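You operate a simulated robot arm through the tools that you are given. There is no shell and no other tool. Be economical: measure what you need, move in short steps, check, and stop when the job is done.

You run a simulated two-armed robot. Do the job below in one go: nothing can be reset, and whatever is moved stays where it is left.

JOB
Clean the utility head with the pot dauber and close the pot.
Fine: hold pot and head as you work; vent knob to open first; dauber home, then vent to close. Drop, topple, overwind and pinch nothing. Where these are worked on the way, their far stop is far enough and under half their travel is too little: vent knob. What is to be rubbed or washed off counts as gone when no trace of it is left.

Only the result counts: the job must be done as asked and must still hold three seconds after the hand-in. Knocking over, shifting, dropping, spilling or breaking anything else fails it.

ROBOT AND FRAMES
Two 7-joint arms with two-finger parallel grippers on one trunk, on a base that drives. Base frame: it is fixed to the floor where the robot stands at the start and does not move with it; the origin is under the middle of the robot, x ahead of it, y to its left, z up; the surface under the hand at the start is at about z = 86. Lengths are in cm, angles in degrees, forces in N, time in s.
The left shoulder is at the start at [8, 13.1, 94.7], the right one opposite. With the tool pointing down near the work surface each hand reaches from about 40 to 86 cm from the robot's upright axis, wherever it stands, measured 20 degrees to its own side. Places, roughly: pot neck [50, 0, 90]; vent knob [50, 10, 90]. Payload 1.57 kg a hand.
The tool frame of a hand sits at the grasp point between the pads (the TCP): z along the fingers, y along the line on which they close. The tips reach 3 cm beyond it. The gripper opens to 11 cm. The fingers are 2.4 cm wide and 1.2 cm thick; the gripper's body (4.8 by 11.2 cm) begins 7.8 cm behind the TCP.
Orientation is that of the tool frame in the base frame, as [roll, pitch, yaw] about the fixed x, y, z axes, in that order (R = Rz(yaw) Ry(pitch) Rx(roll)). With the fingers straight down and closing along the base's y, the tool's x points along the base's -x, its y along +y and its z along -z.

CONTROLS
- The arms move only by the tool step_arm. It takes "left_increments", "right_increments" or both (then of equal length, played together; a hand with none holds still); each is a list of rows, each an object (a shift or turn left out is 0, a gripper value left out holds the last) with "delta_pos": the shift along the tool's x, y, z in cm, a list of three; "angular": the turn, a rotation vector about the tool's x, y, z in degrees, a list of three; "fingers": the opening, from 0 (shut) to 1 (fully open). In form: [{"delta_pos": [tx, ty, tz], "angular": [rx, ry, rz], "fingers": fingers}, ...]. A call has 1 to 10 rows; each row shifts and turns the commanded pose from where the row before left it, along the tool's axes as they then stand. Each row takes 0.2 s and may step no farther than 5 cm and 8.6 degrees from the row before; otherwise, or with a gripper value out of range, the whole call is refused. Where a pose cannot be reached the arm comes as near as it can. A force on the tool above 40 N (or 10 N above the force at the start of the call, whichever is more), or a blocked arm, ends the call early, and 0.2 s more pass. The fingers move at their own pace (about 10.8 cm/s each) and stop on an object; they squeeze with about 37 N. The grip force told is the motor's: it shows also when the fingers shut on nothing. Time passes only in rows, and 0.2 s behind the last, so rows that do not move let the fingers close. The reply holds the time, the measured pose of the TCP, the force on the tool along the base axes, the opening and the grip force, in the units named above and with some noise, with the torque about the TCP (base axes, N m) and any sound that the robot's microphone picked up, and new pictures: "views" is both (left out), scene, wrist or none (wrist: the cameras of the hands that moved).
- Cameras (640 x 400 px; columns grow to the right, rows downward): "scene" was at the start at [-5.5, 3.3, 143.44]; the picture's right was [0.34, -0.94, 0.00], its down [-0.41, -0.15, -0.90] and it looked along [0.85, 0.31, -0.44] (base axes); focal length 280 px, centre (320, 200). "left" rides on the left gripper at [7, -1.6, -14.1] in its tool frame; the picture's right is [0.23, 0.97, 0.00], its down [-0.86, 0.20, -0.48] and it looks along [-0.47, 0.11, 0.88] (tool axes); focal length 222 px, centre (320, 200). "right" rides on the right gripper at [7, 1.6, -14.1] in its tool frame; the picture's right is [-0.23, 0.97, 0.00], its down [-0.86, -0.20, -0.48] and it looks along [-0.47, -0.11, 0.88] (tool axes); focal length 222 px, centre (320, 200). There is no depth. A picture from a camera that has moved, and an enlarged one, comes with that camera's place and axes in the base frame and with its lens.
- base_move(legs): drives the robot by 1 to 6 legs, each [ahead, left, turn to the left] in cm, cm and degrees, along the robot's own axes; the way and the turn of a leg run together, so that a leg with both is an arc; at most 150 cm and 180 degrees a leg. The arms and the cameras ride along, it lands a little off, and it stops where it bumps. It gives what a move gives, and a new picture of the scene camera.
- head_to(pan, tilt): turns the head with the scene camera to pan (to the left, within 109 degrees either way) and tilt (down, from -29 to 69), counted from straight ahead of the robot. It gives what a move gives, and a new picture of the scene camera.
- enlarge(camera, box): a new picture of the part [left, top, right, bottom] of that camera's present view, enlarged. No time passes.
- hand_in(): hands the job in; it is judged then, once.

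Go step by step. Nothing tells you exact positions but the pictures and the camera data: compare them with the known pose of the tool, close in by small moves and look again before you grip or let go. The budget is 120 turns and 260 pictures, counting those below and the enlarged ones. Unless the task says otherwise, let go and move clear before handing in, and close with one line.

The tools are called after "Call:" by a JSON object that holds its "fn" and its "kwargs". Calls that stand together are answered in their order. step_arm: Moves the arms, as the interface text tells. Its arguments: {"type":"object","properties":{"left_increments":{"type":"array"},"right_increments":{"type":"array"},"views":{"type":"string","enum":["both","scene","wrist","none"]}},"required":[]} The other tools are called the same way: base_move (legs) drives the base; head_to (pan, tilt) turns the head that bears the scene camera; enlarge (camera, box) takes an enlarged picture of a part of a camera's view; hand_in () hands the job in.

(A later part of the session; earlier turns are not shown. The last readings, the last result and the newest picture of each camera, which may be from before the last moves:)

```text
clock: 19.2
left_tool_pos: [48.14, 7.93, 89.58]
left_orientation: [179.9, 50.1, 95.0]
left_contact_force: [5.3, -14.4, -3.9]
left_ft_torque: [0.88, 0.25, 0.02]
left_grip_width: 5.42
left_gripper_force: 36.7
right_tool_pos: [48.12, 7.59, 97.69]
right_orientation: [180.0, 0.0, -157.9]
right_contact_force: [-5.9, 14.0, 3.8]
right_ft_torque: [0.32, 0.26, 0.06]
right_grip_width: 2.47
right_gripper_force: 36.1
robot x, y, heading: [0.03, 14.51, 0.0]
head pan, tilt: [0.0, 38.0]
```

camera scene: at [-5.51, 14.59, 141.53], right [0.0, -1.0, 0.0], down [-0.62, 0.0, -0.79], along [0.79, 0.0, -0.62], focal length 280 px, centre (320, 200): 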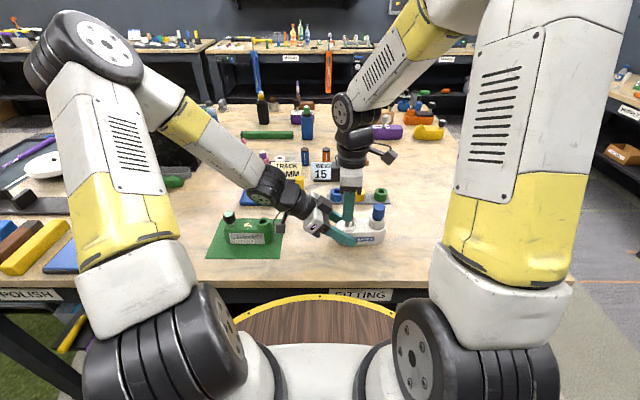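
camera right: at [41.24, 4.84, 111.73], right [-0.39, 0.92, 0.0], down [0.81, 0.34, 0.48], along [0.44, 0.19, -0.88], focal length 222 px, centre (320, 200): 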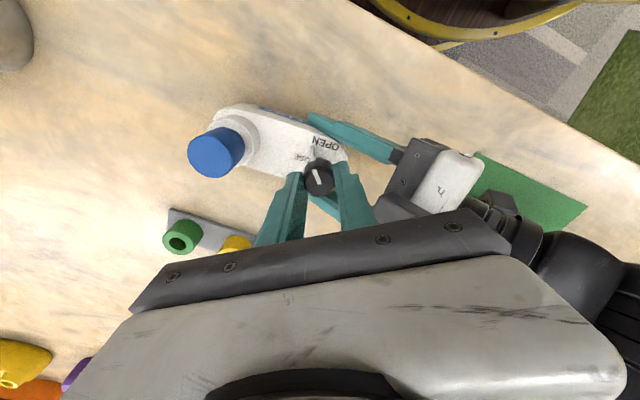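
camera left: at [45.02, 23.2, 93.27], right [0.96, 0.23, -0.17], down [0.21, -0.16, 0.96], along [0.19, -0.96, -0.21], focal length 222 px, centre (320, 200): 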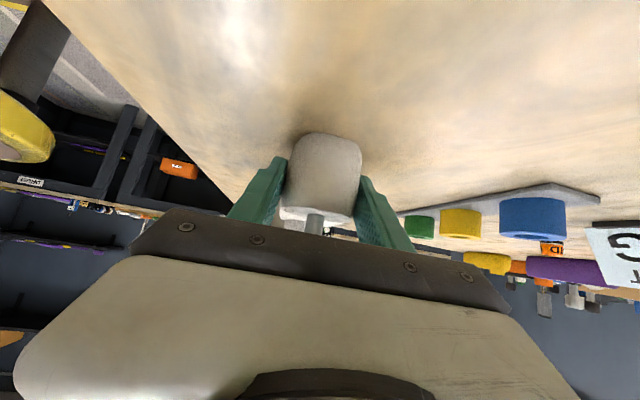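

I trim toward +y and turn on to about 77°.

Call:
{"fn": "step_arm", "kwargs": {"right_increments": [{"delta_pos": [0, 0.22, 0]}, {"angular": [0, 0, 7]}, {"angular": [0, 0, 7]}], "views": "wrist"}}

Call:
{"fn": "enlarge", "kwargs": {"camera": "right", "box": [260, 110, 380, 230]}}

```text
clock: 20.0
left_tool_pos: [48.03, 8.0, 89.5]
left_orientation: [180.0, 50.1, 95.1]
left_contact_force: [3.8, -2.8, 3.7]
left_ft_torque: [-0.14, -0.04, -0.05]
left_grip_width: 5.39
left_gripper_force: 36.9
right_tool_pos: [48.1, 7.6, 97.56]
right_orientation: [-180.0, -0.1, -172.1]
right_contact_force: [-3.9, 2.7, -3.0]
right_ft_torque: [0.28, 0.28, 0.08]
right_grip_width: 2.46
right_gripper_force: 36.3
robot x, y, heading: [0.25, 14.3, 0.2]
head pan, tilt: [0.0, 38.0]
camera right: at [40.93, 8.19, 111.78], right [0.09, 1.0, 0.0], down [0.88, -0.08, 0.48], along [0.48, -0.04, -0.88], focal length 222 px, centre (320, 200)
```

right: 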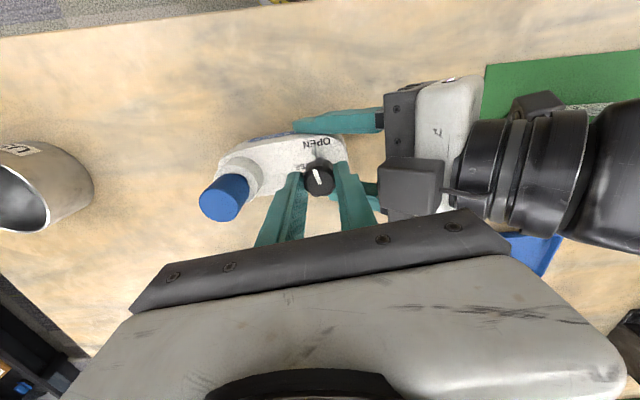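

```text
3.33 times, centred on (320, 170) of right
camera zoom: at [40.93, 8.19, 111.78], right [0.09, 1.0, 0.0], down [0.88, -0.08, 0.48], along [0.48, -0.04, -0.88], focal length 740 px, centre (320, 300)
```

zoom: 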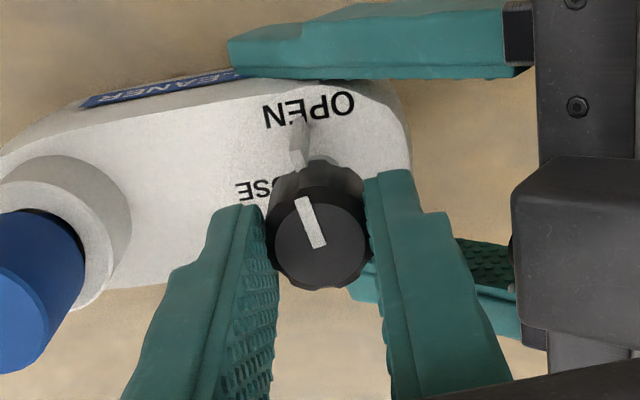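

The pointer and flag stand at OPEN with no stop felt. I add a few degrees, release and rise.

Call:
{"fn": "step_arm", "kwargs": {"right_increments": [{"angular": [0, 0, 4]}, {"fingers": 0.37}, {}, {"delta_pos": [0, 0, -2]}, {"delta_pos": [0, 0, -4]}, {"delta_pos": [0, 0, -4]}, {"delta_pos": [0, 0, -2]}], "views": "wrist"}}

Call:
{"fn": "enlarge", "kwargs": {"camera": "scene", "box": [280, 170, 408, 250]}}

Call:
{"fn": "enlarge", "kwargs": {"camera": "right", "box": [200, 80, 360, 180]}}

```text
clock: 21.6
left_tool_pos: [48.08, 8.1, 89.49]
left_orientation: [180.0, 49.9, 95.1]
left_contact_force: [-0.2, 0.5, 0.0]
left_ft_torque: [0.06, 0.01, 0.0]
left_grip_width: 5.41
left_gripper_force: 37.7
right_tool_pos: [47.97, 7.76, 109.67]
right_orientation: [180.0, 0.1, -175.9]
right_contact_force: [0.1, -0.6, -0.1]
right_ft_torque: [-0.03, 0.05, 0.0]
right_grip_width: 4.06
right_gripper_force: 0.0
robot x, y, heading: [-0.18, 14.47, -0.1]
head pan, tilt: [0.0, 38.0]
camera right: at [40.87, 8.75, 123.78], right [0.16, 0.99, 0.0], down [0.87, -0.14, 0.48], along [0.47, -0.07, -0.88], focal length 222 px, centre (320, 200)
```

right: 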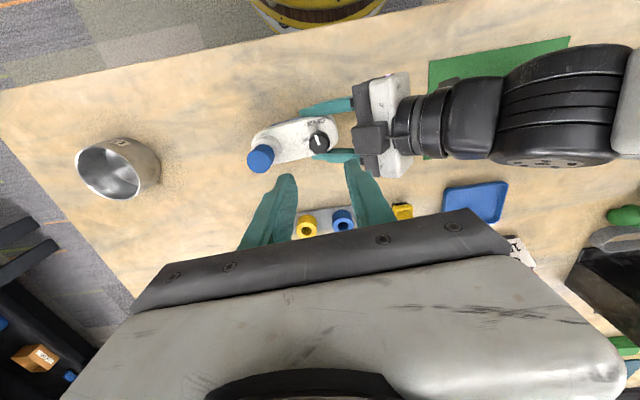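

```text
5.00 times, centred on (344, 210) of scene
camera zoom: at [-5.49, 14.6, 141.54], right [0.0, -1.0, 0.0], down [-0.62, 0.0, -0.79], along [0.79, 0.0, -0.62], focal length 1398 px, centre (200, 150)
```

zoom: 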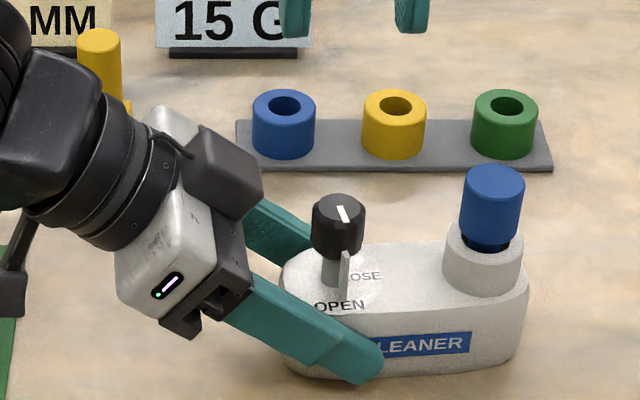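

```text
4.00 times, centred on (280, 130) of right
camera zoom: at [40.87, 8.75, 123.78], right [0.16, 0.99, 0.0], down [0.87, -0.14, 0.48], along [0.47, -0.07, -0.88], focal length 888 px, centre (480, 480)
```

zoom: 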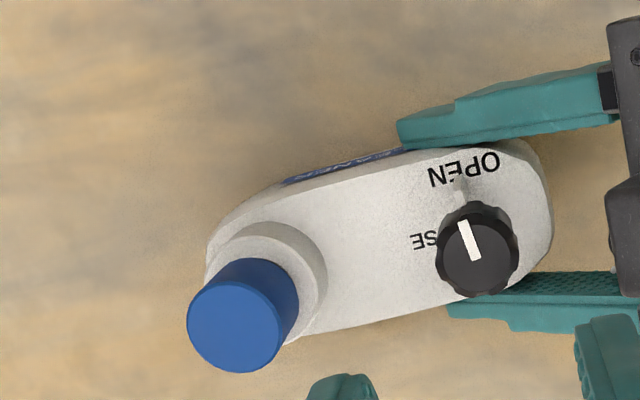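

The vent stands at OPEN and the pot is steady. I turn the right hand back so it closes along x, then go over the dauber.

Call:
{"fn": "step_arm", "kwargs": {"right_increments": [{"delta_pos": [0, 0, -1], "angular": [0, 0, -8.2], "fingers": 0.5}, {"angular": [0, 0, -8.2]}, {"angular": [0, 0, -8.2]}, {"angular": [0, 0, -8.2]}, {"angular": [0, 0, -8.2]}, {"angular": [0, 0, -8.2]}, {"angular": [0, 0, -8.2]}, {"angular": [0, 0, -8.2]}, {"angular": [0, 0, -8.2]}, {"angular": [0, 0, -8.2]}], "views": "none"}}

```text
clock: 23.8
left_tool_pos: [47.96, 7.98, 89.62]
left_orientation: [179.9, 50.0, 95.1]
left_contact_force: [0.3, 0.0, -0.2]
left_ft_torque: [0.06, 0.03, 0.04]
left_grip_width: 5.4
left_gripper_force: 36.7
right_tool_pos: [48.18, 7.64, 110.6]
right_orientation: [180.0, 0.0, -93.8]
right_contact_force: [0.0, 0.4, -0.5]
right_ft_torque: [0.0, -0.02, 0.01]
right_grip_width: 5.51
right_gripper_force: 0.1
robot x, y, heading: [0.26, 14.4, -0.1]
head pan, tilt: [0.0, 38.0]
```

Call:
{"fn": "step_arm", "kwargs": {"right_increments": [{"delta_pos": [3.8, -0.45, 0]}, {"delta_pos": [3.86, -0.45, 0]}, {"delta_pos": [0, 0, 3]}, {"delta_pos": [0, 0, 3]}]}}

Call:
{"fn": "enlarge", "kwargs": {"camera": "right", "box": [240, 90, 400, 210]}}

Call:
{"fn": "enlarge", "kwargs": {"camera": "scene", "box": [320, 160, 420, 250]}}

```text
clock: 24.8
left_tool_pos: [48.01, 8.03, 89.62]
left_orientation: [-179.9, 50.0, 95.2]
left_contact_force: [-1.3, -0.6, -0.2]
left_ft_torque: [0.05, -0.01, 0.01]
left_grip_width: 5.39
left_gripper_force: 37.0
right_tool_pos: [48.41, -0.01, 104.74]
right_orientation: [179.9, 0.0, -93.9]
right_contact_force: [-0.1, 1.1, 0.2]
right_ft_torque: [-0.01, -0.04, 0.01]
right_grip_width: 5.51
right_gripper_force: 0.0
robot x, y, heading: [0.05, 14.27, 0.2]
head pan, tilt: [0.0, 38.0]
camera scene: at [-5.53, 14.6, 141.53], right [0.0, -1.0, 0.0], down [-0.62, 0.0, -0.79], along [0.79, 0.0, -0.62], focal length 280 px, centre (320, 200)
camera right: at [46.28, -6.94, 118.85], right [-0.96, 0.29, 0.0], down [0.26, 0.84, 0.48], along [0.14, 0.46, -0.88], focal length 222 px, centre (320, 200)
```

scene: 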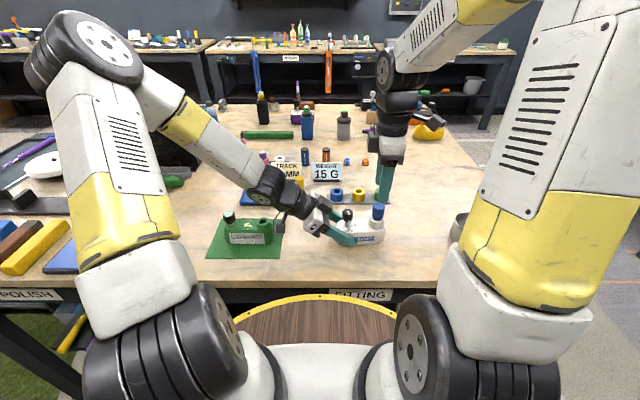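
right: 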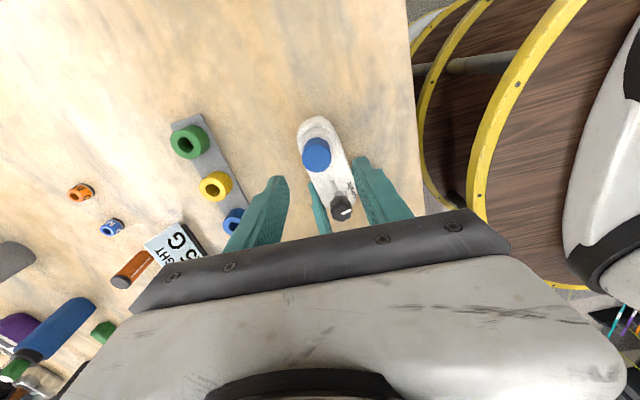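

```text
3.33 times, centred on (320, 150) of right
camera zoom: at [46.28, -6.94, 118.85], right [-0.96, 0.29, 0.0], down [0.26, 0.84, 0.48], along [0.14, 0.46, -0.88], focal length 740 px, centre (320, 367)
```

zoom: 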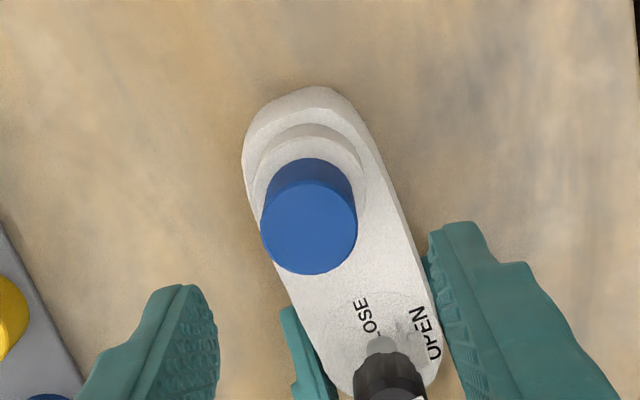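

```text
4.44 times, centred on (370, 205) of scene
camera zoom: at [-5.53, 14.6, 141.53], right [0.0, -1.0, 0.0], down [-0.62, 0.0, -0.79], along [0.79, 0.0, -0.62], focal length 1242 px, centre (98, 178)
```

zoom: 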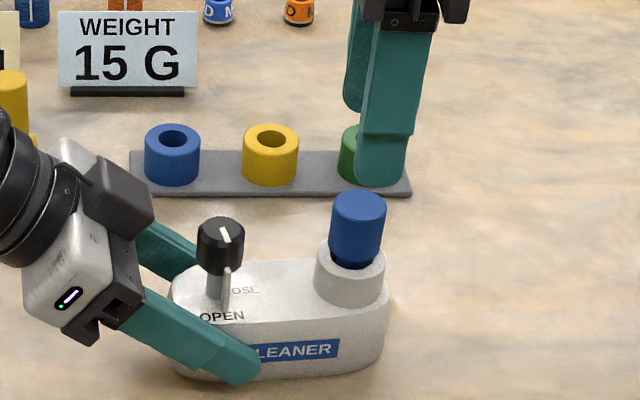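

The cap centre is at about (48.6, −0.2). I correct, descend to TCP 96.9 (tips above the collar), close and look.

Call:
{"fn": "step_arm", "kwargs": {"right_increments": [{"delta_pos": [0.19, -0.21, 3]}, {"delta_pos": [0, 0, 3]}, {"delta_pos": [0, 0, 1.7]}, {"fingers": 0.34}, {"fingers": 0.3}, {"fingers": 0.25}, {"fingers": 0.15}, {}]}}

Call:
{"fn": "enlarge", "kwargs": {"camera": "scene", "box": [320, 170, 420, 250]}}

Call:
{"fn": "enlarge", "kwargs": {"camera": "right", "box": [260, 110, 380, 230]}}

```text
clock: 26.6
left_tool_pos: [47.96, 7.95, 89.55]
left_orientation: [-179.9, 50.1, 95.2]
left_contact_force: [-2.6, 2.6, -0.1]
left_ft_torque: [-0.14, 0.24, -0.35]
left_grip_width: 5.39
left_gripper_force: 37.7
right_tool_pos: [48.73, -0.23, 96.92]
right_orientation: [-180.0, 0.0, -94.0]
right_contact_force: [3.6, -1.7, -2.3]
right_ft_torque: [-0.12, -0.46, 0.11]
right_grip_width: 2.78
right_gripper_force: 37.0
robot x, y, heading: [-0.39, 14.82, -0.1]
head pan, tilt: [0.0, 38.0]
camera scene: at [-5.51, 14.59, 141.54], right [0.0, -1.0, 0.0], down [-0.62, 0.0, -0.79], along [0.79, 0.0, -0.62], focal length 280 px, centre (320, 200)
camera right: at [46.58, -7.11, 111.07], right [-0.96, 0.29, 0.0], down [0.26, 0.84, 0.48], along [0.14, 0.46, -0.88], focal length 222 px, centre (320, 200)
```

scene: 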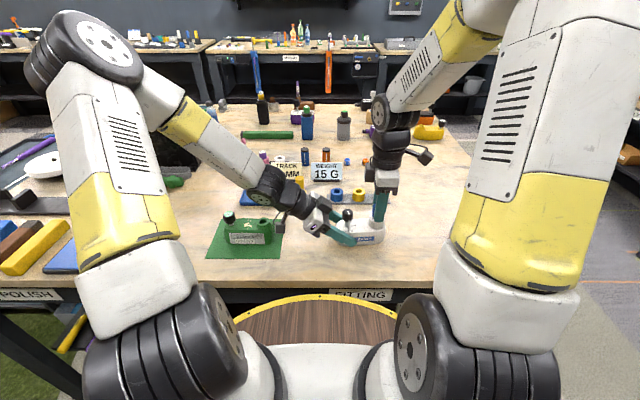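
right: 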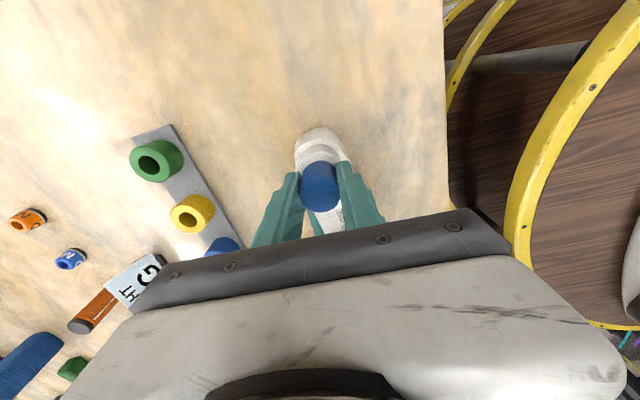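

```text
5.00 times, centred on (370, 210) of scene
camera zoom: at [-5.51, 14.59, 141.54], right [0.0, -1.0, 0.0], down [-0.62, 0.0, -0.79], along [0.79, 0.0, -0.62], focal length 1398 px, centre (70, 150)
```

zoom: 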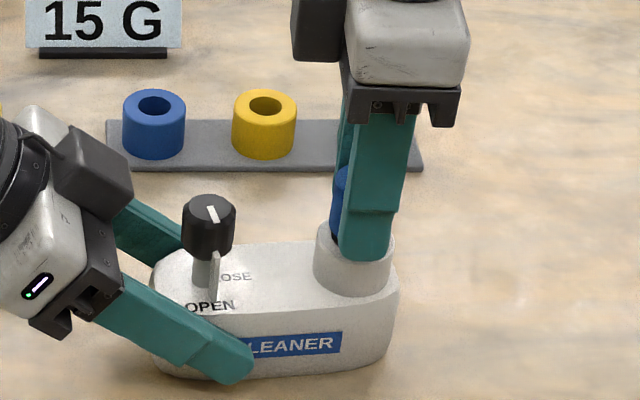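

```text
3.33 times, centred on (320, 170) of right
camera zoom: at [46.58, -7.11, 111.07], right [-0.96, 0.29, 0.0], down [0.26, 0.84, 0.48], along [0.14, 0.46, -0.88], focal length 740 px, centre (320, 300)
```

zoom: 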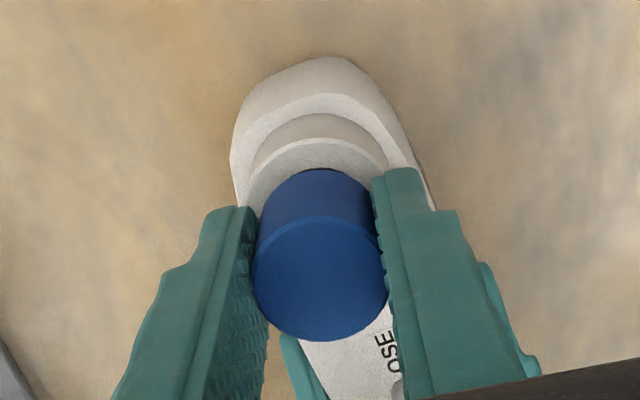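

The dauber is gripped; home pose is TCP (48.73, −0.23, 96.92). I lift it straight up slowly.

Call:
{"fn": "step_arm", "kwargs": {"right_increments": [{"delta_pos": [0, 0, -0.7]}, {"delta_pos": [0, 0, -0.7]}, {"delta_pos": [0, 0, -1]}, {"delta_pos": [0, 0, -1]}, {"delta_pos": [0, 0, -1.5]}, {"delta_pos": [0, 0, -1.5]}], "views": "scene"}}

Call:
{"fn": "enlarge", "kwargs": {"camera": "scene", "box": [320, 150, 420, 250]}}

```text
clock: 28.0
left_tool_pos: [48.07, 8.08, 89.53]
left_orientation: [180.0, 50.0, 95.1]
left_contact_force: [0.1, 0.1, 0.6]
left_ft_torque: [0.03, 0.01, 0.01]
left_grip_width: 5.39
left_gripper_force: 36.9
right_tool_pos: [48.61, -0.24, 103.26]
right_orientation: [180.0, 0.1, -94.0]
right_contact_force: [-0.3, -0.6, 0.0]
right_ft_torque: [0.02, -0.03, 0.0]
right_grip_width: 2.8
right_gripper_force: 36.7
robot x, y, heading: [-0.19, 14.38, 0.2]
head pan, tilt: [0.0, 38.0]
camera scene: at [-5.5, 14.59, 141.54], right [0.0, -1.0, 0.0], down [-0.62, 0.0, -0.79], along [0.79, 0.0, -0.62], focal length 280 px, centre (320, 200)
```

scene: 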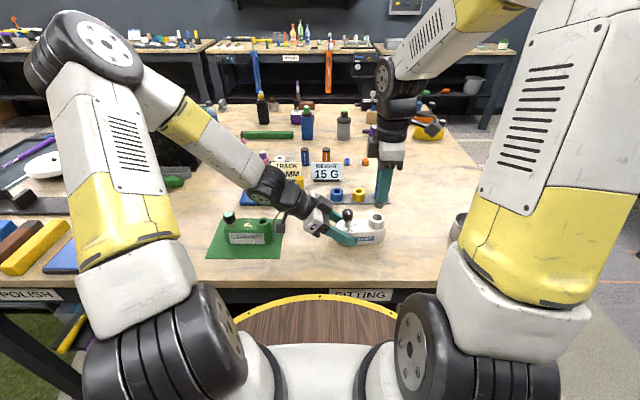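

```text
4.00 times, centred on (370, 200) of scene
camera zoom: at [-5.5, 14.59, 141.54], right [0.0, -1.0, 0.0], down [-0.62, 0.0, -0.79], along [0.79, 0.0, -0.62], focal length 1118 px, centre (120, 200)
```

zoom: 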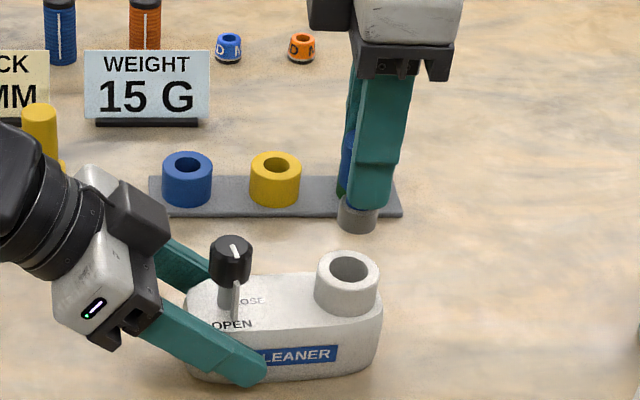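

The dauber is out; its grey tip reaches about 6 cm below the TCP. The left hand now releases the pot, backs out and rises.

Call:
{"fn": "step_arm", "kwargs": {"left_increments": [{"fingers": 0.6}, {"fingers": 0.8}, {}, {"delta_pos": [0, 0, -2]}, {"delta_pos": [0, 0, -4]}, {"delta_pos": [0, 0, -4]}, {"delta_pos": [-3.07, 0, -2.56]}, {"delta_pos": [-3.07, 0, -2.56]}, {"delta_pos": [-3.07, 0, -2.56]}, {"delta_pos": [-3.07, 0, -2.56]}], "views": "scene"}}

Call:
{"fn": "enlarge", "kwargs": {"camera": "scene", "box": [200, 190, 400, 270]}}

```text
clock: 30.2
left_tool_pos: [47.44, 15.74, 111.86]
left_orientation: [179.9, 50.0, 95.1]
left_contact_force: [0.1, 0.4, 0.6]
left_ft_torque: [-0.03, -0.01, 0.0]
left_grip_width: 8.8
left_gripper_force: 0.0
right_tool_pos: [48.74, -0.19, 103.29]
right_orientation: [180.0, 0.1, -93.9]
right_contact_force: [0.3, 0.6, 0.2]
right_ft_torque: [0.01, 0.04, -0.02]
right_grip_width: 2.81
right_gripper_force: 36.9
robot x, y, heading: [0.33, 14.08, 0.2]
head pan, tilt: [0.0, 38.0]
camera scene: at [-5.49, 14.62, 141.54], right [0.0, -1.0, 0.0], down [-0.62, 0.0, -0.79], along [0.79, 0.0, -0.62], focal length 280 px, centre (320, 200)
```

scene: 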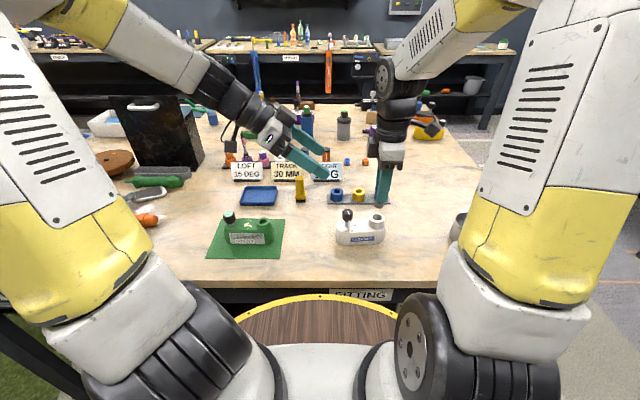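

```text
3.20 times, centred on (300, 230) of scene
camera zoom: at [-5.49, 14.62, 141.54], right [0.0, -1.0, 0.0], down [-0.62, 0.0, -0.79], along [0.79, 0.0, -0.62], focal length 894 px, centre (384, 104)
```

zoom: 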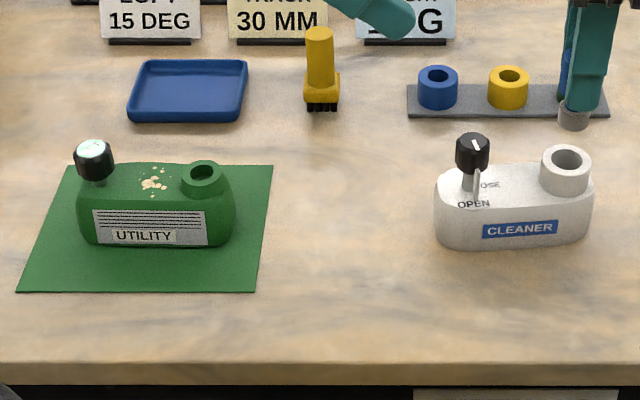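

Pot stands well. The left hand goes over to the +y side of the head and trims its yaw.

Call:
{"fn": "step_arm", "kwargs": {"left_increments": [{"delta_pos": [2.74, 0.53, -3.26]}, {"delta_pos": [2.74, 0.53, -3.26]}, {"delta_pos": [2.74, 0.53, -3.26]}, {"delta_pos": [2.74, 0.53, -3.26]}, {"delta_pos": [2.74, 0.53, -3.26]}, {"delta_pos": [2.74, 0.53, -3.26]}, {"delta_pos": [2.74, 0.53, -3.26]}, {"delta_pos": [2.74, 0.53, -3.26]}, {"angular": [3.07, 0, 2.56], "fingers": 1.0}]}}

Call:
{"fn": "enlarge", "kwargs": {"camera": "left", "box": [220, 60, 420, 185]}}

```text
clock: 32.2
left_tool_pos: [48.46, 49.95, 111.86]
left_orientation: [179.9, 50.1, 91.1]
left_contact_force: [-0.3, 0.9, -0.1]
left_ft_torque: [-0.05, -0.03, 0.06]
left_grip_width: 10.99
left_gripper_force: 0.0
right_tool_pos: [48.72, -0.12, 103.32]
right_orientation: [179.9, 0.0, -93.9]
right_contact_force: [0.0, -0.2, -0.7]
right_ft_torque: [0.02, -0.04, -0.02]
right_grip_width: 2.79
right_gripper_force: 37.4
robot x, y, heading: [-0.22, 14.41, 0.4]
head pan, tilt: [0.0, 38.0]
camera scene: at [-5.53, 14.6, 141.53], right [0.0, -1.0, 0.0], down [-0.62, 0.0, -0.79], along [0.79, 0.0, -0.62], focal length 280 px, centre (320, 200)
camera left: at [46.45, 65.41, 115.67], right [0.97, 0.16, -0.17], down [0.2, -0.18, 0.96], along [0.13, -0.97, -0.21], focal length 222 px, centre (320, 200)
```

scene: 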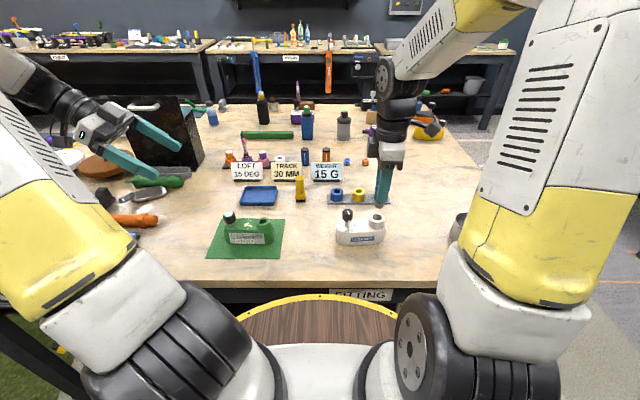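
left: 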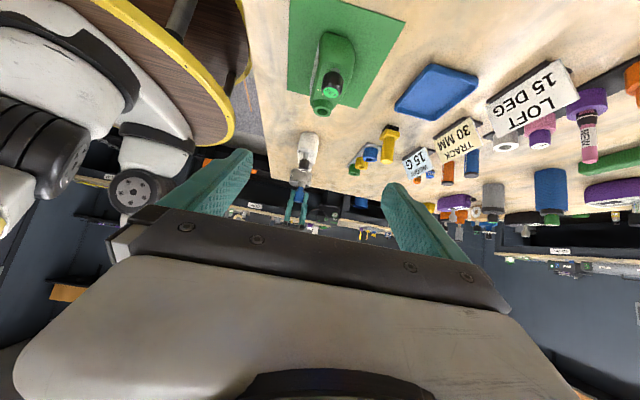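

```text
3.20 times, centred on (320, 122) of left
camera zoom: at [46.45, 65.41, 115.67], right [0.97, 0.16, -0.17], down [0.2, -0.18, 0.96], along [0.13, -0.97, -0.21], focal length 711 px, centre (320, 448)
```

zoom: 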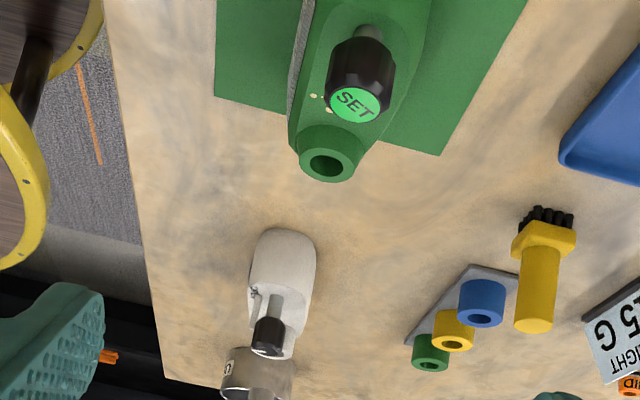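

I lower the left hand to the pre-grasp point beside the head.

Call:
{"fn": "step_arm", "kwargs": {"left_increments": [{"delta_pos": [2.34, 0.055, 3.32]}, {"delta_pos": [2.34, 0.055, 3.32]}, {"delta_pos": [2.34, 0.055, 3.32]}, {"delta_pos": [2.34, 0.055, 3.32]}]}}

Call:
{"fn": "enlarge", "kwargs": {"camera": "left", "box": [220, 80, 420, 205]}}

Call:
{"fn": "enlarge", "kwargs": {"camera": "scene", "box": [150, 180, 300, 270]}}

```text
clock: 33.2
left_tool_pos: [48.79, 45.88, 96.01]
left_orientation: [179.9, 50.1, 91.0]
left_contact_force: [-0.6, 0.2, 0.0]
left_ft_torque: [0.0, -0.04, 0.03]
left_grip_width: 11.0
left_gripper_force: 0.1
right_tool_pos: [48.78, -0.21, 103.34]
right_orientation: [180.0, 0.0, -94.0]
right_contact_force: [-0.3, -0.1, -0.1]
right_ft_torque: [-0.01, -0.05, 0.01]
right_grip_width: 2.8
right_gripper_force: 36.8
robot x, y, heading: [0.26, 14.49, 0.1]
head pan, tilt: [0.0, 38.0]
camera scene: at [-5.53, 14.58, 141.53], right [0.0, -1.0, 0.0], down [-0.62, 0.0, -0.79], along [0.79, 0.0, -0.62], focal length 280 px, centre (320, 200)
camera left: at [46.86, 61.32, 99.81], right [0.97, 0.16, -0.17], down [0.2, -0.18, 0.96], along [0.13, -0.97, -0.21], focal length 222 px, centre (320, 200)
```

scene: 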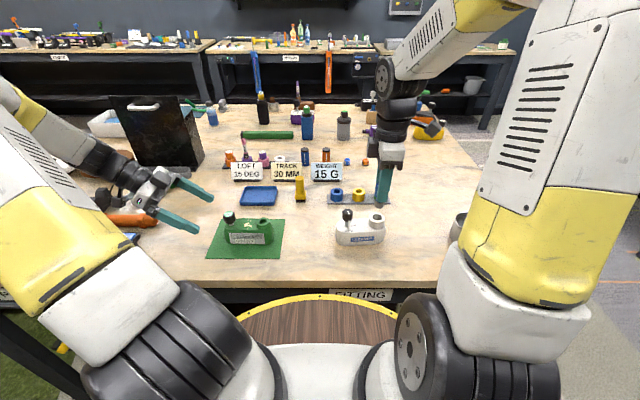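
left: 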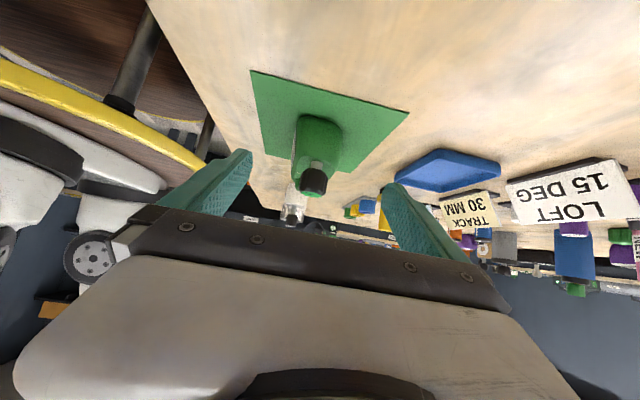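

```text
3.20 times, centred on (320, 142) of left
camera zoom: at [46.86, 61.32, 99.81], right [0.97, 0.16, -0.17], down [0.2, -0.18, 0.96], along [0.13, -0.97, -0.21], focal length 711 px, centre (320, 384)
```

zoom: 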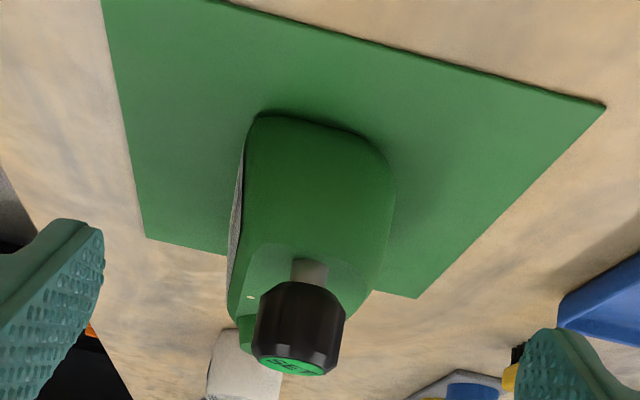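

```text
4.27 times, centred on (225, 225) of scene
camera zoom: at [-5.53, 14.58, 141.53], right [0.0, -1.0, 0.0], down [-0.62, 0.0, -0.79], along [0.79, 0.0, -0.62], focal length 1192 px, centre (725, 93)
```

zoom: 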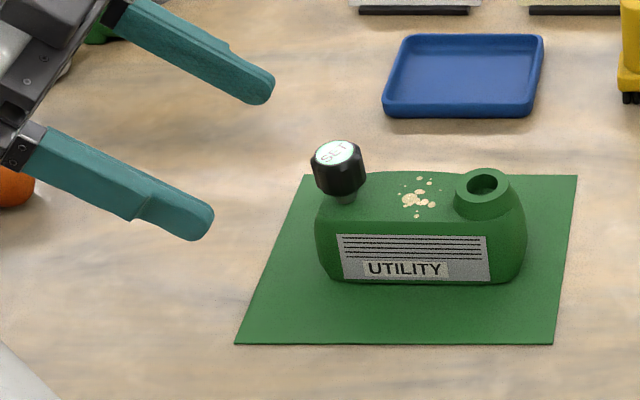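

The head is between the open fingers. I advance to TCP about (48.7, 37.5, 89.7).

Call:
{"fn": "step_arm", "kwargs": {"left_increments": [{"delta_pos": [0, -0.05, 3]}, {"delta_pos": [0, -0.05, 3]}, {"delta_pos": [0, 0, 3]}, {"delta_pos": [-0.45, 0, 1.4]}], "views": "wrist"}}

Call:
{"fn": "enlarge", "kwargs": {"camera": "left", "box": [220, 80, 420, 205]}}

Call:
{"fn": "enlarge", "kwargs": {"camera": "scene", "box": [180, 180, 300, 270]}}

```text
clock: 34.2
left_tool_pos: [48.92, 37.57, 89.93]
left_orientation: [180.0, 50.1, 91.2]
left_contact_force: [-1.0, -0.3, 0.6]
left_ft_torque: [-0.03, -0.05, 0.0]
left_grip_width: 11.0
left_gripper_force: 0.0
right_tool_pos: [48.72, -0.1, 103.36]
right_orientation: [179.9, 0.1, -93.9]
right_contact_force: [0.6, -0.4, 0.2]
right_ft_torque: [0.03, -0.02, 0.02]
right_grip_width: 2.79
right_gripper_force: 37.2
robot x, y, heading: [0.07, 14.76, -0.0]
head pan, tilt: [0.0, 38.0]
camera left: at [46.95, 52.95, 93.68], right [0.97, 0.17, -0.17], down [0.2, -0.18, 0.96], along [0.13, -0.97, -0.21], focal length 222 px, centre (320, 200)
```

left: 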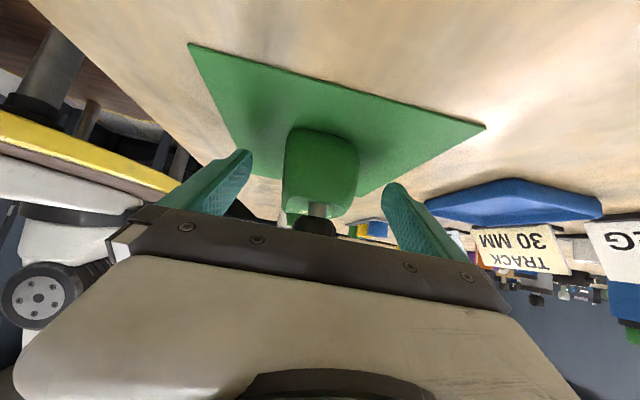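

```text
3.20 times, centred on (320, 142) of left
camera zoom: at [46.95, 52.95, 93.68], right [0.97, 0.17, -0.17], down [0.2, -0.18, 0.96], along [0.13, -0.97, -0.21], focal length 711 px, centre (320, 384)
```

zoom: 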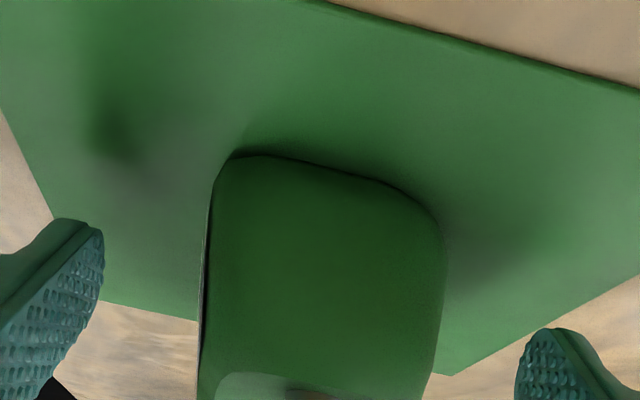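

```text
4.44 times, centred on (240, 225) of scene
camera zoom: at [-5.52, 14.6, 141.53], right [0.0, -1.0, 0.0], down [-0.62, 0.0, -0.79], along [0.79, 0.0, -0.62], focal length 1242 px, centre (676, 89)
```

zoom: 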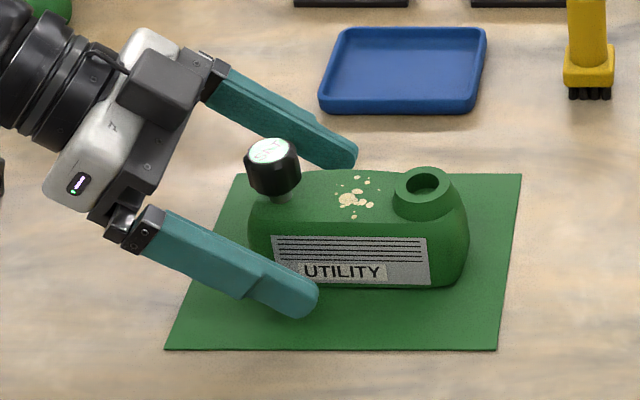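

Centred as the pot was. I close in stages on the head.

Call:
{"fn": "step_arm", "kwargs": {"left_increments": [{"fingers": 0.58}, {}, {"fingers": 0.53}, {"fingers": 0.5}, {"fingers": 0.46}, {"fingers": 0.43}, {"fingers": 0.3}, {}], "views": "wrist"}}

Call:
{"fn": "enlarge", "kwargs": {"camera": "scene", "box": [180, 180, 300, 270]}}

```text
clock: 36.0
left_tool_pos: [48.92, 37.67, 89.96]
left_orientation: [179.9, 49.9, 91.1]
left_contact_force: [-0.4, 0.2, 1.2]
left_ft_torque: [0.03, 0.03, -0.02]
left_grip_width: 5.85
left_gripper_force: 37.4
right_tool_pos: [48.73, -0.26, 103.39]
right_orientation: [-180.0, 0.0, -93.9]
right_contact_force: [-0.7, -0.2, -0.8]
right_ft_torque: [-0.01, 0.03, -0.02]
right_grip_width: 2.8
right_gripper_force: 36.9
robot x, y, heading: [0.08, 14.18, 0.1]
head pan, tilt: [0.0, 38.0]
camera left: at [46.96, 52.98, 93.7], right [0.97, 0.16, -0.17], down [0.2, -0.18, 0.96], along [0.13, -0.97, -0.21], focal length 222 px, centre (320, 200)
```

left: 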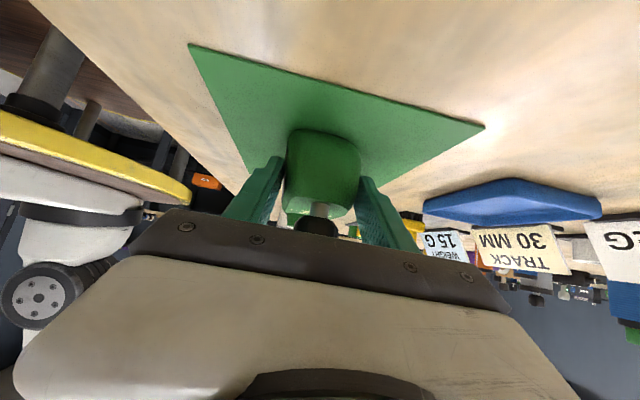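

```text
4.44 times, centred on (240, 225) of scene
camera zoom: at [-5.51, 14.6, 141.53], right [0.0, -1.0, 0.0], down [-0.62, 0.0, -0.79], along [0.79, 0.0, -0.62], focal length 1242 px, centre (676, 89)
```

zoom: 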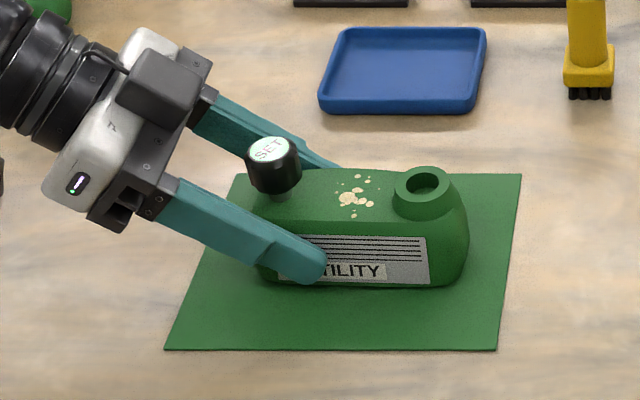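

The head is held firmly. I bring the dauber up and across to above the dirt at about (48.8, 33.6).

Call:
{"fn": "step_arm", "kwargs": {"right_increments": [{"delta_pos": [0, 0, -3]}, {"delta_pos": [0, 0, -3]}, {"delta_pos": [-4.22, 0.28, 0]}, {"delta_pos": [-4.22, 0.28, 0]}, {"delta_pos": [-4.22, 0.28, 0]}, {"delta_pos": [-4.22, 0.28, 0]}, {"delta_pos": [-4.22, 0.28, 0]}, {"delta_pos": [-4.22, 0.28, 0]}, {"delta_pos": [-4.22, 0.28, 0]}, {"delta_pos": [-4.22, 0.28, 0]}]}}

Call:
{"fn": "enlarge", "kwargs": {"camera": "scene", "box": [180, 150, 300, 270]}}

Call:
{"fn": "enlarge", "kwargs": {"camera": "left", "box": [220, 130, 420, 255]}}

```text
clock: 38.2
left_tool_pos: [48.92, 37.61, 89.86]
left_orientation: [179.9, 50.0, 91.2]
left_contact_force: [-2.3, 1.6, 5.8]
left_ft_torque: [-0.38, 0.3, -0.13]
left_grip_width: 5.84
left_gripper_force: 37.1
right_tool_pos: [48.85, 33.71, 109.29]
right_orientation: [180.0, 0.0, -93.9]
right_contact_force: [0.0, 0.1, 0.2]
right_ft_torque: [0.02, 0.02, -0.03]
right_grip_width: 2.78
right_gripper_force: 37.2
robot x, y, heading: [-0.07, 14.31, -0.0]
head pan, tilt: [0.0, 38.0]
camera scene: at [-5.54, 14.57, 141.53], right [0.0, -1.0, 0.0], down [-0.62, 0.0, -0.79], along [0.79, 0.0, -0.62], focal length 280 px, centre (320, 200)
camera right: at [46.63, 26.74, 123.53], right [-0.96, 0.29, 0.0], down [0.26, 0.84, 0.48], along [0.14, 0.46, -0.88], focal length 222 px, centre (320, 200)
```

scene: 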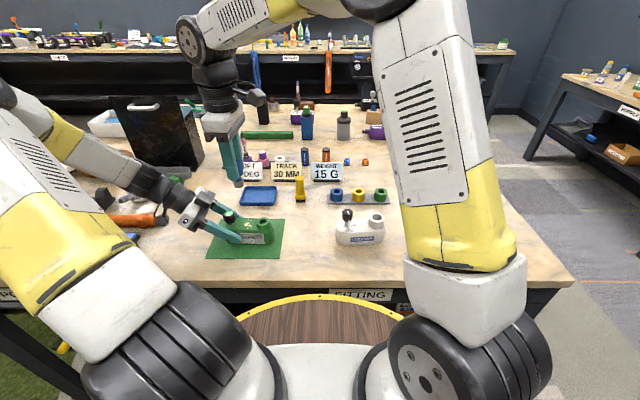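
right: 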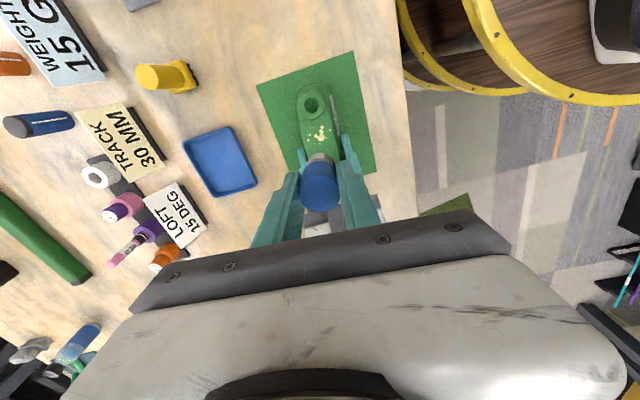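

```text
3.33 times, centred on (240, 210) of scene
camera zoom: at [-5.54, 14.57, 141.53], right [0.0, -1.0, 0.0], down [-0.62, 0.0, -0.79], along [0.79, 0.0, -0.62], focal length 932 px, centre (587, 167)
```

zoom: 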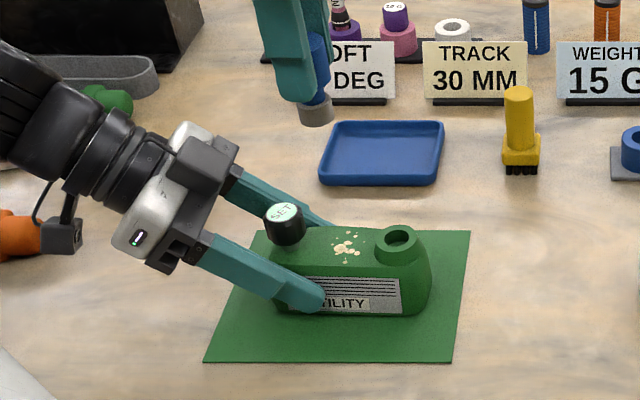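

```text
3.20 times, centred on (320, 192) of left
camera zoom: at [46.95, 52.96, 93.72], right [0.97, 0.16, -0.17], down [0.2, -0.18, 0.96], along [0.13, -0.97, -0.21], focal length 711 px, centre (320, 224)
```

zoom: 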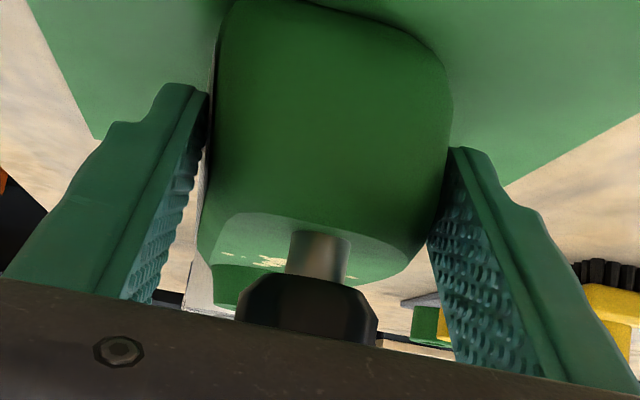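

The tip is about 5.75 cm below TCP and the dirt is centred at about (48.7, 33.5). I descend to just above the surface.

Call:
{"fn": "step_arm", "kwargs": {"right_increments": [{"delta_pos": [0.2, 0, 4]}, {"delta_pos": [0, 0, 4]}, {"delta_pos": [0, 0, 3]}, {"delta_pos": [0, 0, 0.7]}]}}

Call:
{"fn": "enlarge", "kwargs": {"camera": "scene", "box": [200, 180, 290, 260]}}

Call:
{"fn": "enlarge", "kwargs": {"camera": "right", "box": [260, 80, 380, 200]}}

```text
clock: 39.2
left_tool_pos: [48.92, 37.59, 89.94]
left_orientation: [-180.0, 50.2, 91.1]
left_contact_force: [0.4, -0.6, 7.6]
left_ft_torque: [-0.25, 0.3, 0.01]
left_grip_width: 5.84
left_gripper_force: 37.2
right_tool_pos: [48.77, 33.43, 97.64]
right_orientation: [-180.0, 0.0, -94.0]
right_contact_force: [0.1, -0.8, 0.3]
right_ft_torque: [0.0, 0.01, 0.05]
right_grip_width: 2.78
right_gripper_force: 37.1
robot x, y, heading: [0.32, 14.31, 0.2]
head pan, tilt: [0.0, 38.0]
camera scene: at [-5.53, 14.59, 141.53], right [0.0, -1.0, 0.0], down [-0.62, 0.0, -0.79], along [0.79, 0.0, -0.62], focal length 280 px, centre (320, 200)
camera right: at [46.58, 26.45, 111.81], right [-0.96, 0.29, 0.0], down [0.26, 0.84, 0.48], along [0.14, 0.46, -0.88], focal length 222 px, centre (320, 200)
```

scene: 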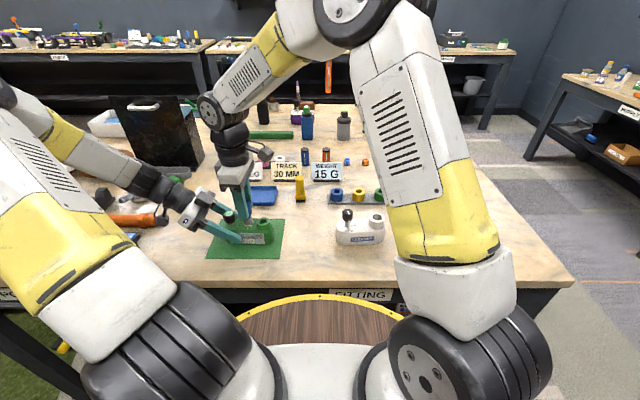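
right: 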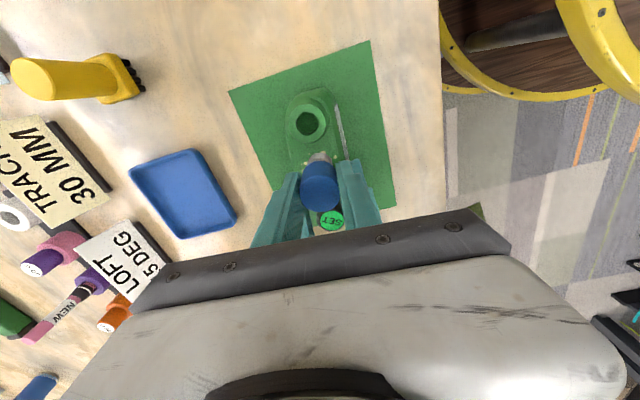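

```text
5.00 times, centred on (245, 220) of scene
camera zoom: at [-5.53, 14.59, 141.53], right [0.0, -1.0, 0.0], down [-0.62, 0.0, -0.79], along [0.79, 0.0, -0.62], focal length 1398 px, centre (695, 100)
```

zoom: 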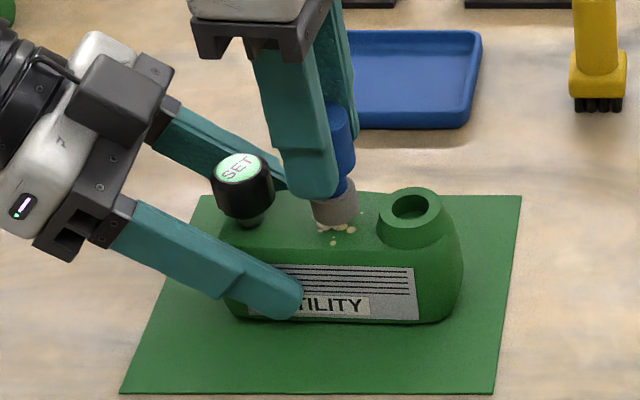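

```text
3.33 times, centred on (320, 140) of right
camera zoom: at [46.58, 26.45, 111.81], right [-0.96, 0.29, 0.0], down [0.26, 0.84, 0.48], along [0.14, 0.46, -0.88], focal length 740 px, centre (320, 400)
```

zoom: 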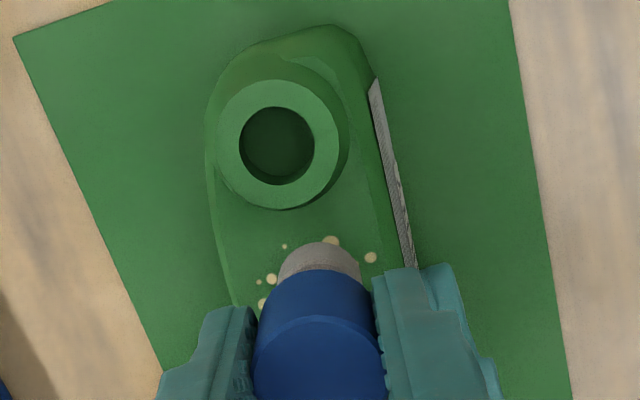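

Nearly touching. I feel down for contact.

Call:
{"fn": "step_arm", "kwargs": {"right_increments": [{"delta_pos": [0, 0, 0.35]}, {"delta_pos": [0, 0, 0.3]}], "views": "none"}}

Call:
{"fn": "step_arm", "kwargs": {"right_increments": [{"delta_pos": [0, 0, 0.2]}, {}], "views": "none"}}

```text
clock: 39.8
left_tool_pos: [49.0, 37.53, 89.86]
left_orientation: [-179.9, 50.1, 91.1]
left_contact_force: [0.5, -1.5, 9.8]
left_ft_torque: [-0.23, 0.28, 0.07]
left_grip_width: 5.83
left_gripper_force: 36.2
right_tool_pos: [48.74, 33.33, 96.82]
right_orientation: [-180.0, 0.0, -94.0]
right_contact_force: [0.3, -0.1, -0.1]
right_ft_torque: [-0.01, -0.01, -0.01]
right_grip_width: 2.8
right_gripper_force: 37.0
robot x, y, heading: [-0.11, 14.58, 0.1]
head pan, tilt: [0.0, 38.0]
```

```text
clock: 40.4
left_tool_pos: [48.89, 37.63, 89.98]
left_orientation: [-180.0, 50.1, 91.1]
left_contact_force: [0.6, -1.1, 11.5]
left_ft_torque: [-0.24, 0.31, 0.02]
left_grip_width: 5.82
left_gripper_force: 36.7
right_tool_pos: [48.8, 33.35, 96.7]
right_orientation: [179.9, 0.0, -93.8]
right_contact_force: [0.5, 0.2, -0.5]
right_ft_torque: [0.02, 0.03, -0.01]
right_grip_width: 2.81
right_gripper_force: 36.6
robot x, y, heading: [0.22, 14.02, 0.1]
head pan, tilt: [0.0, 38.0]
```

Call:
{"fn": "step_arm", "kwargs": {"right_increments": [{"delta_pos": [0, 0, 0.2]}, {}], "views": "none"}}

Call:
{"fn": "step_arm", "kwargs": {"right_increments": [{"delta_pos": [0, 0, 0.15]}, {}], "views": "wrist"}}

Call:
{"fn": "enlarge", "kwargs": {"camera": "scene", "box": [200, 180, 290, 260]}}

```text
clock: 41.0
left_tool_pos: [48.89, 37.76, 89.86]
left_orientation: [-180.0, 50.0, 91.2]
left_contact_force: [2.6, 0.7, 7.9]
left_ft_torque: [-0.13, 0.66, 0.25]
left_grip_width: 5.85
left_gripper_force: 36.7
right_tool_pos: [48.8, 33.41, 96.81]
right_orientation: [-179.9, 0.2, -93.9]
right_contact_force: [-2.3, -2.9, 15.4]
right_ft_torque: [-0.22, 0.07, 0.01]
right_grip_width: 2.75
right_gripper_force: 36.7
robot x, y, heading: [0.07, 14.69, -0.2]
head pan, tilt: [0.0, 38.0]
```

```text
clock: 41.6
left_tool_pos: [48.96, 37.67, 89.93]
left_orientation: [180.0, 50.0, 91.1]
left_contact_force: [6.6, -0.4, 2.7]
left_ft_torque: [0.06, 0.83, 0.39]
left_grip_width: 5.85
left_gripper_force: 36.5
right_tool_pos: [48.79, 33.52, 96.58]
right_orientation: [-180.0, 0.1, -93.9]
right_contact_force: [-3.5, -3.7, 31.4]
right_ft_torque: [-0.27, 0.33, 0.03]
right_grip_width: 2.73
right_gripper_force: 36.7
robot x, y, heading: [0.42, 14.52, 0.2]
head pan, tilt: [0.0, 38.0]
camera right: at [46.6, 26.55, 110.78], right [-0.96, 0.29, 0.0], down [0.26, 0.84, 0.48], along [0.14, 0.46, -0.88], focal length 222 px, centre (320, 200)
```

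right: 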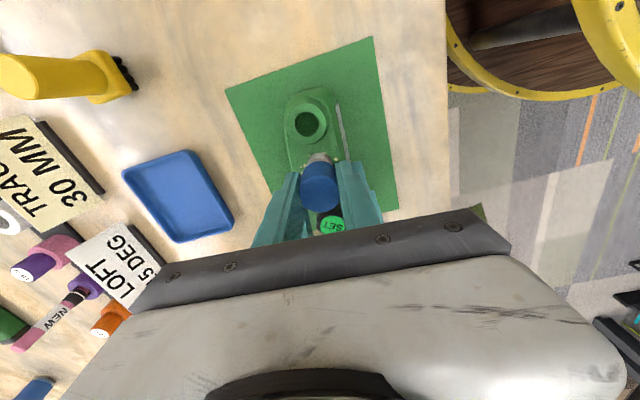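

```text
5.00 times, centred on (245, 220) of scene
camera zoom: at [-5.57, 14.56, 141.53], right [0.0, -1.0, 0.0], down [-0.62, 0.0, -0.79], along [0.79, 0.0, -0.62], focal length 1398 px, centre (695, 100)
```

zoom: 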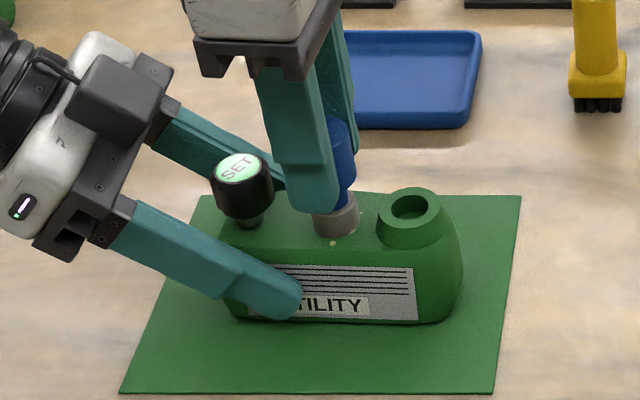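

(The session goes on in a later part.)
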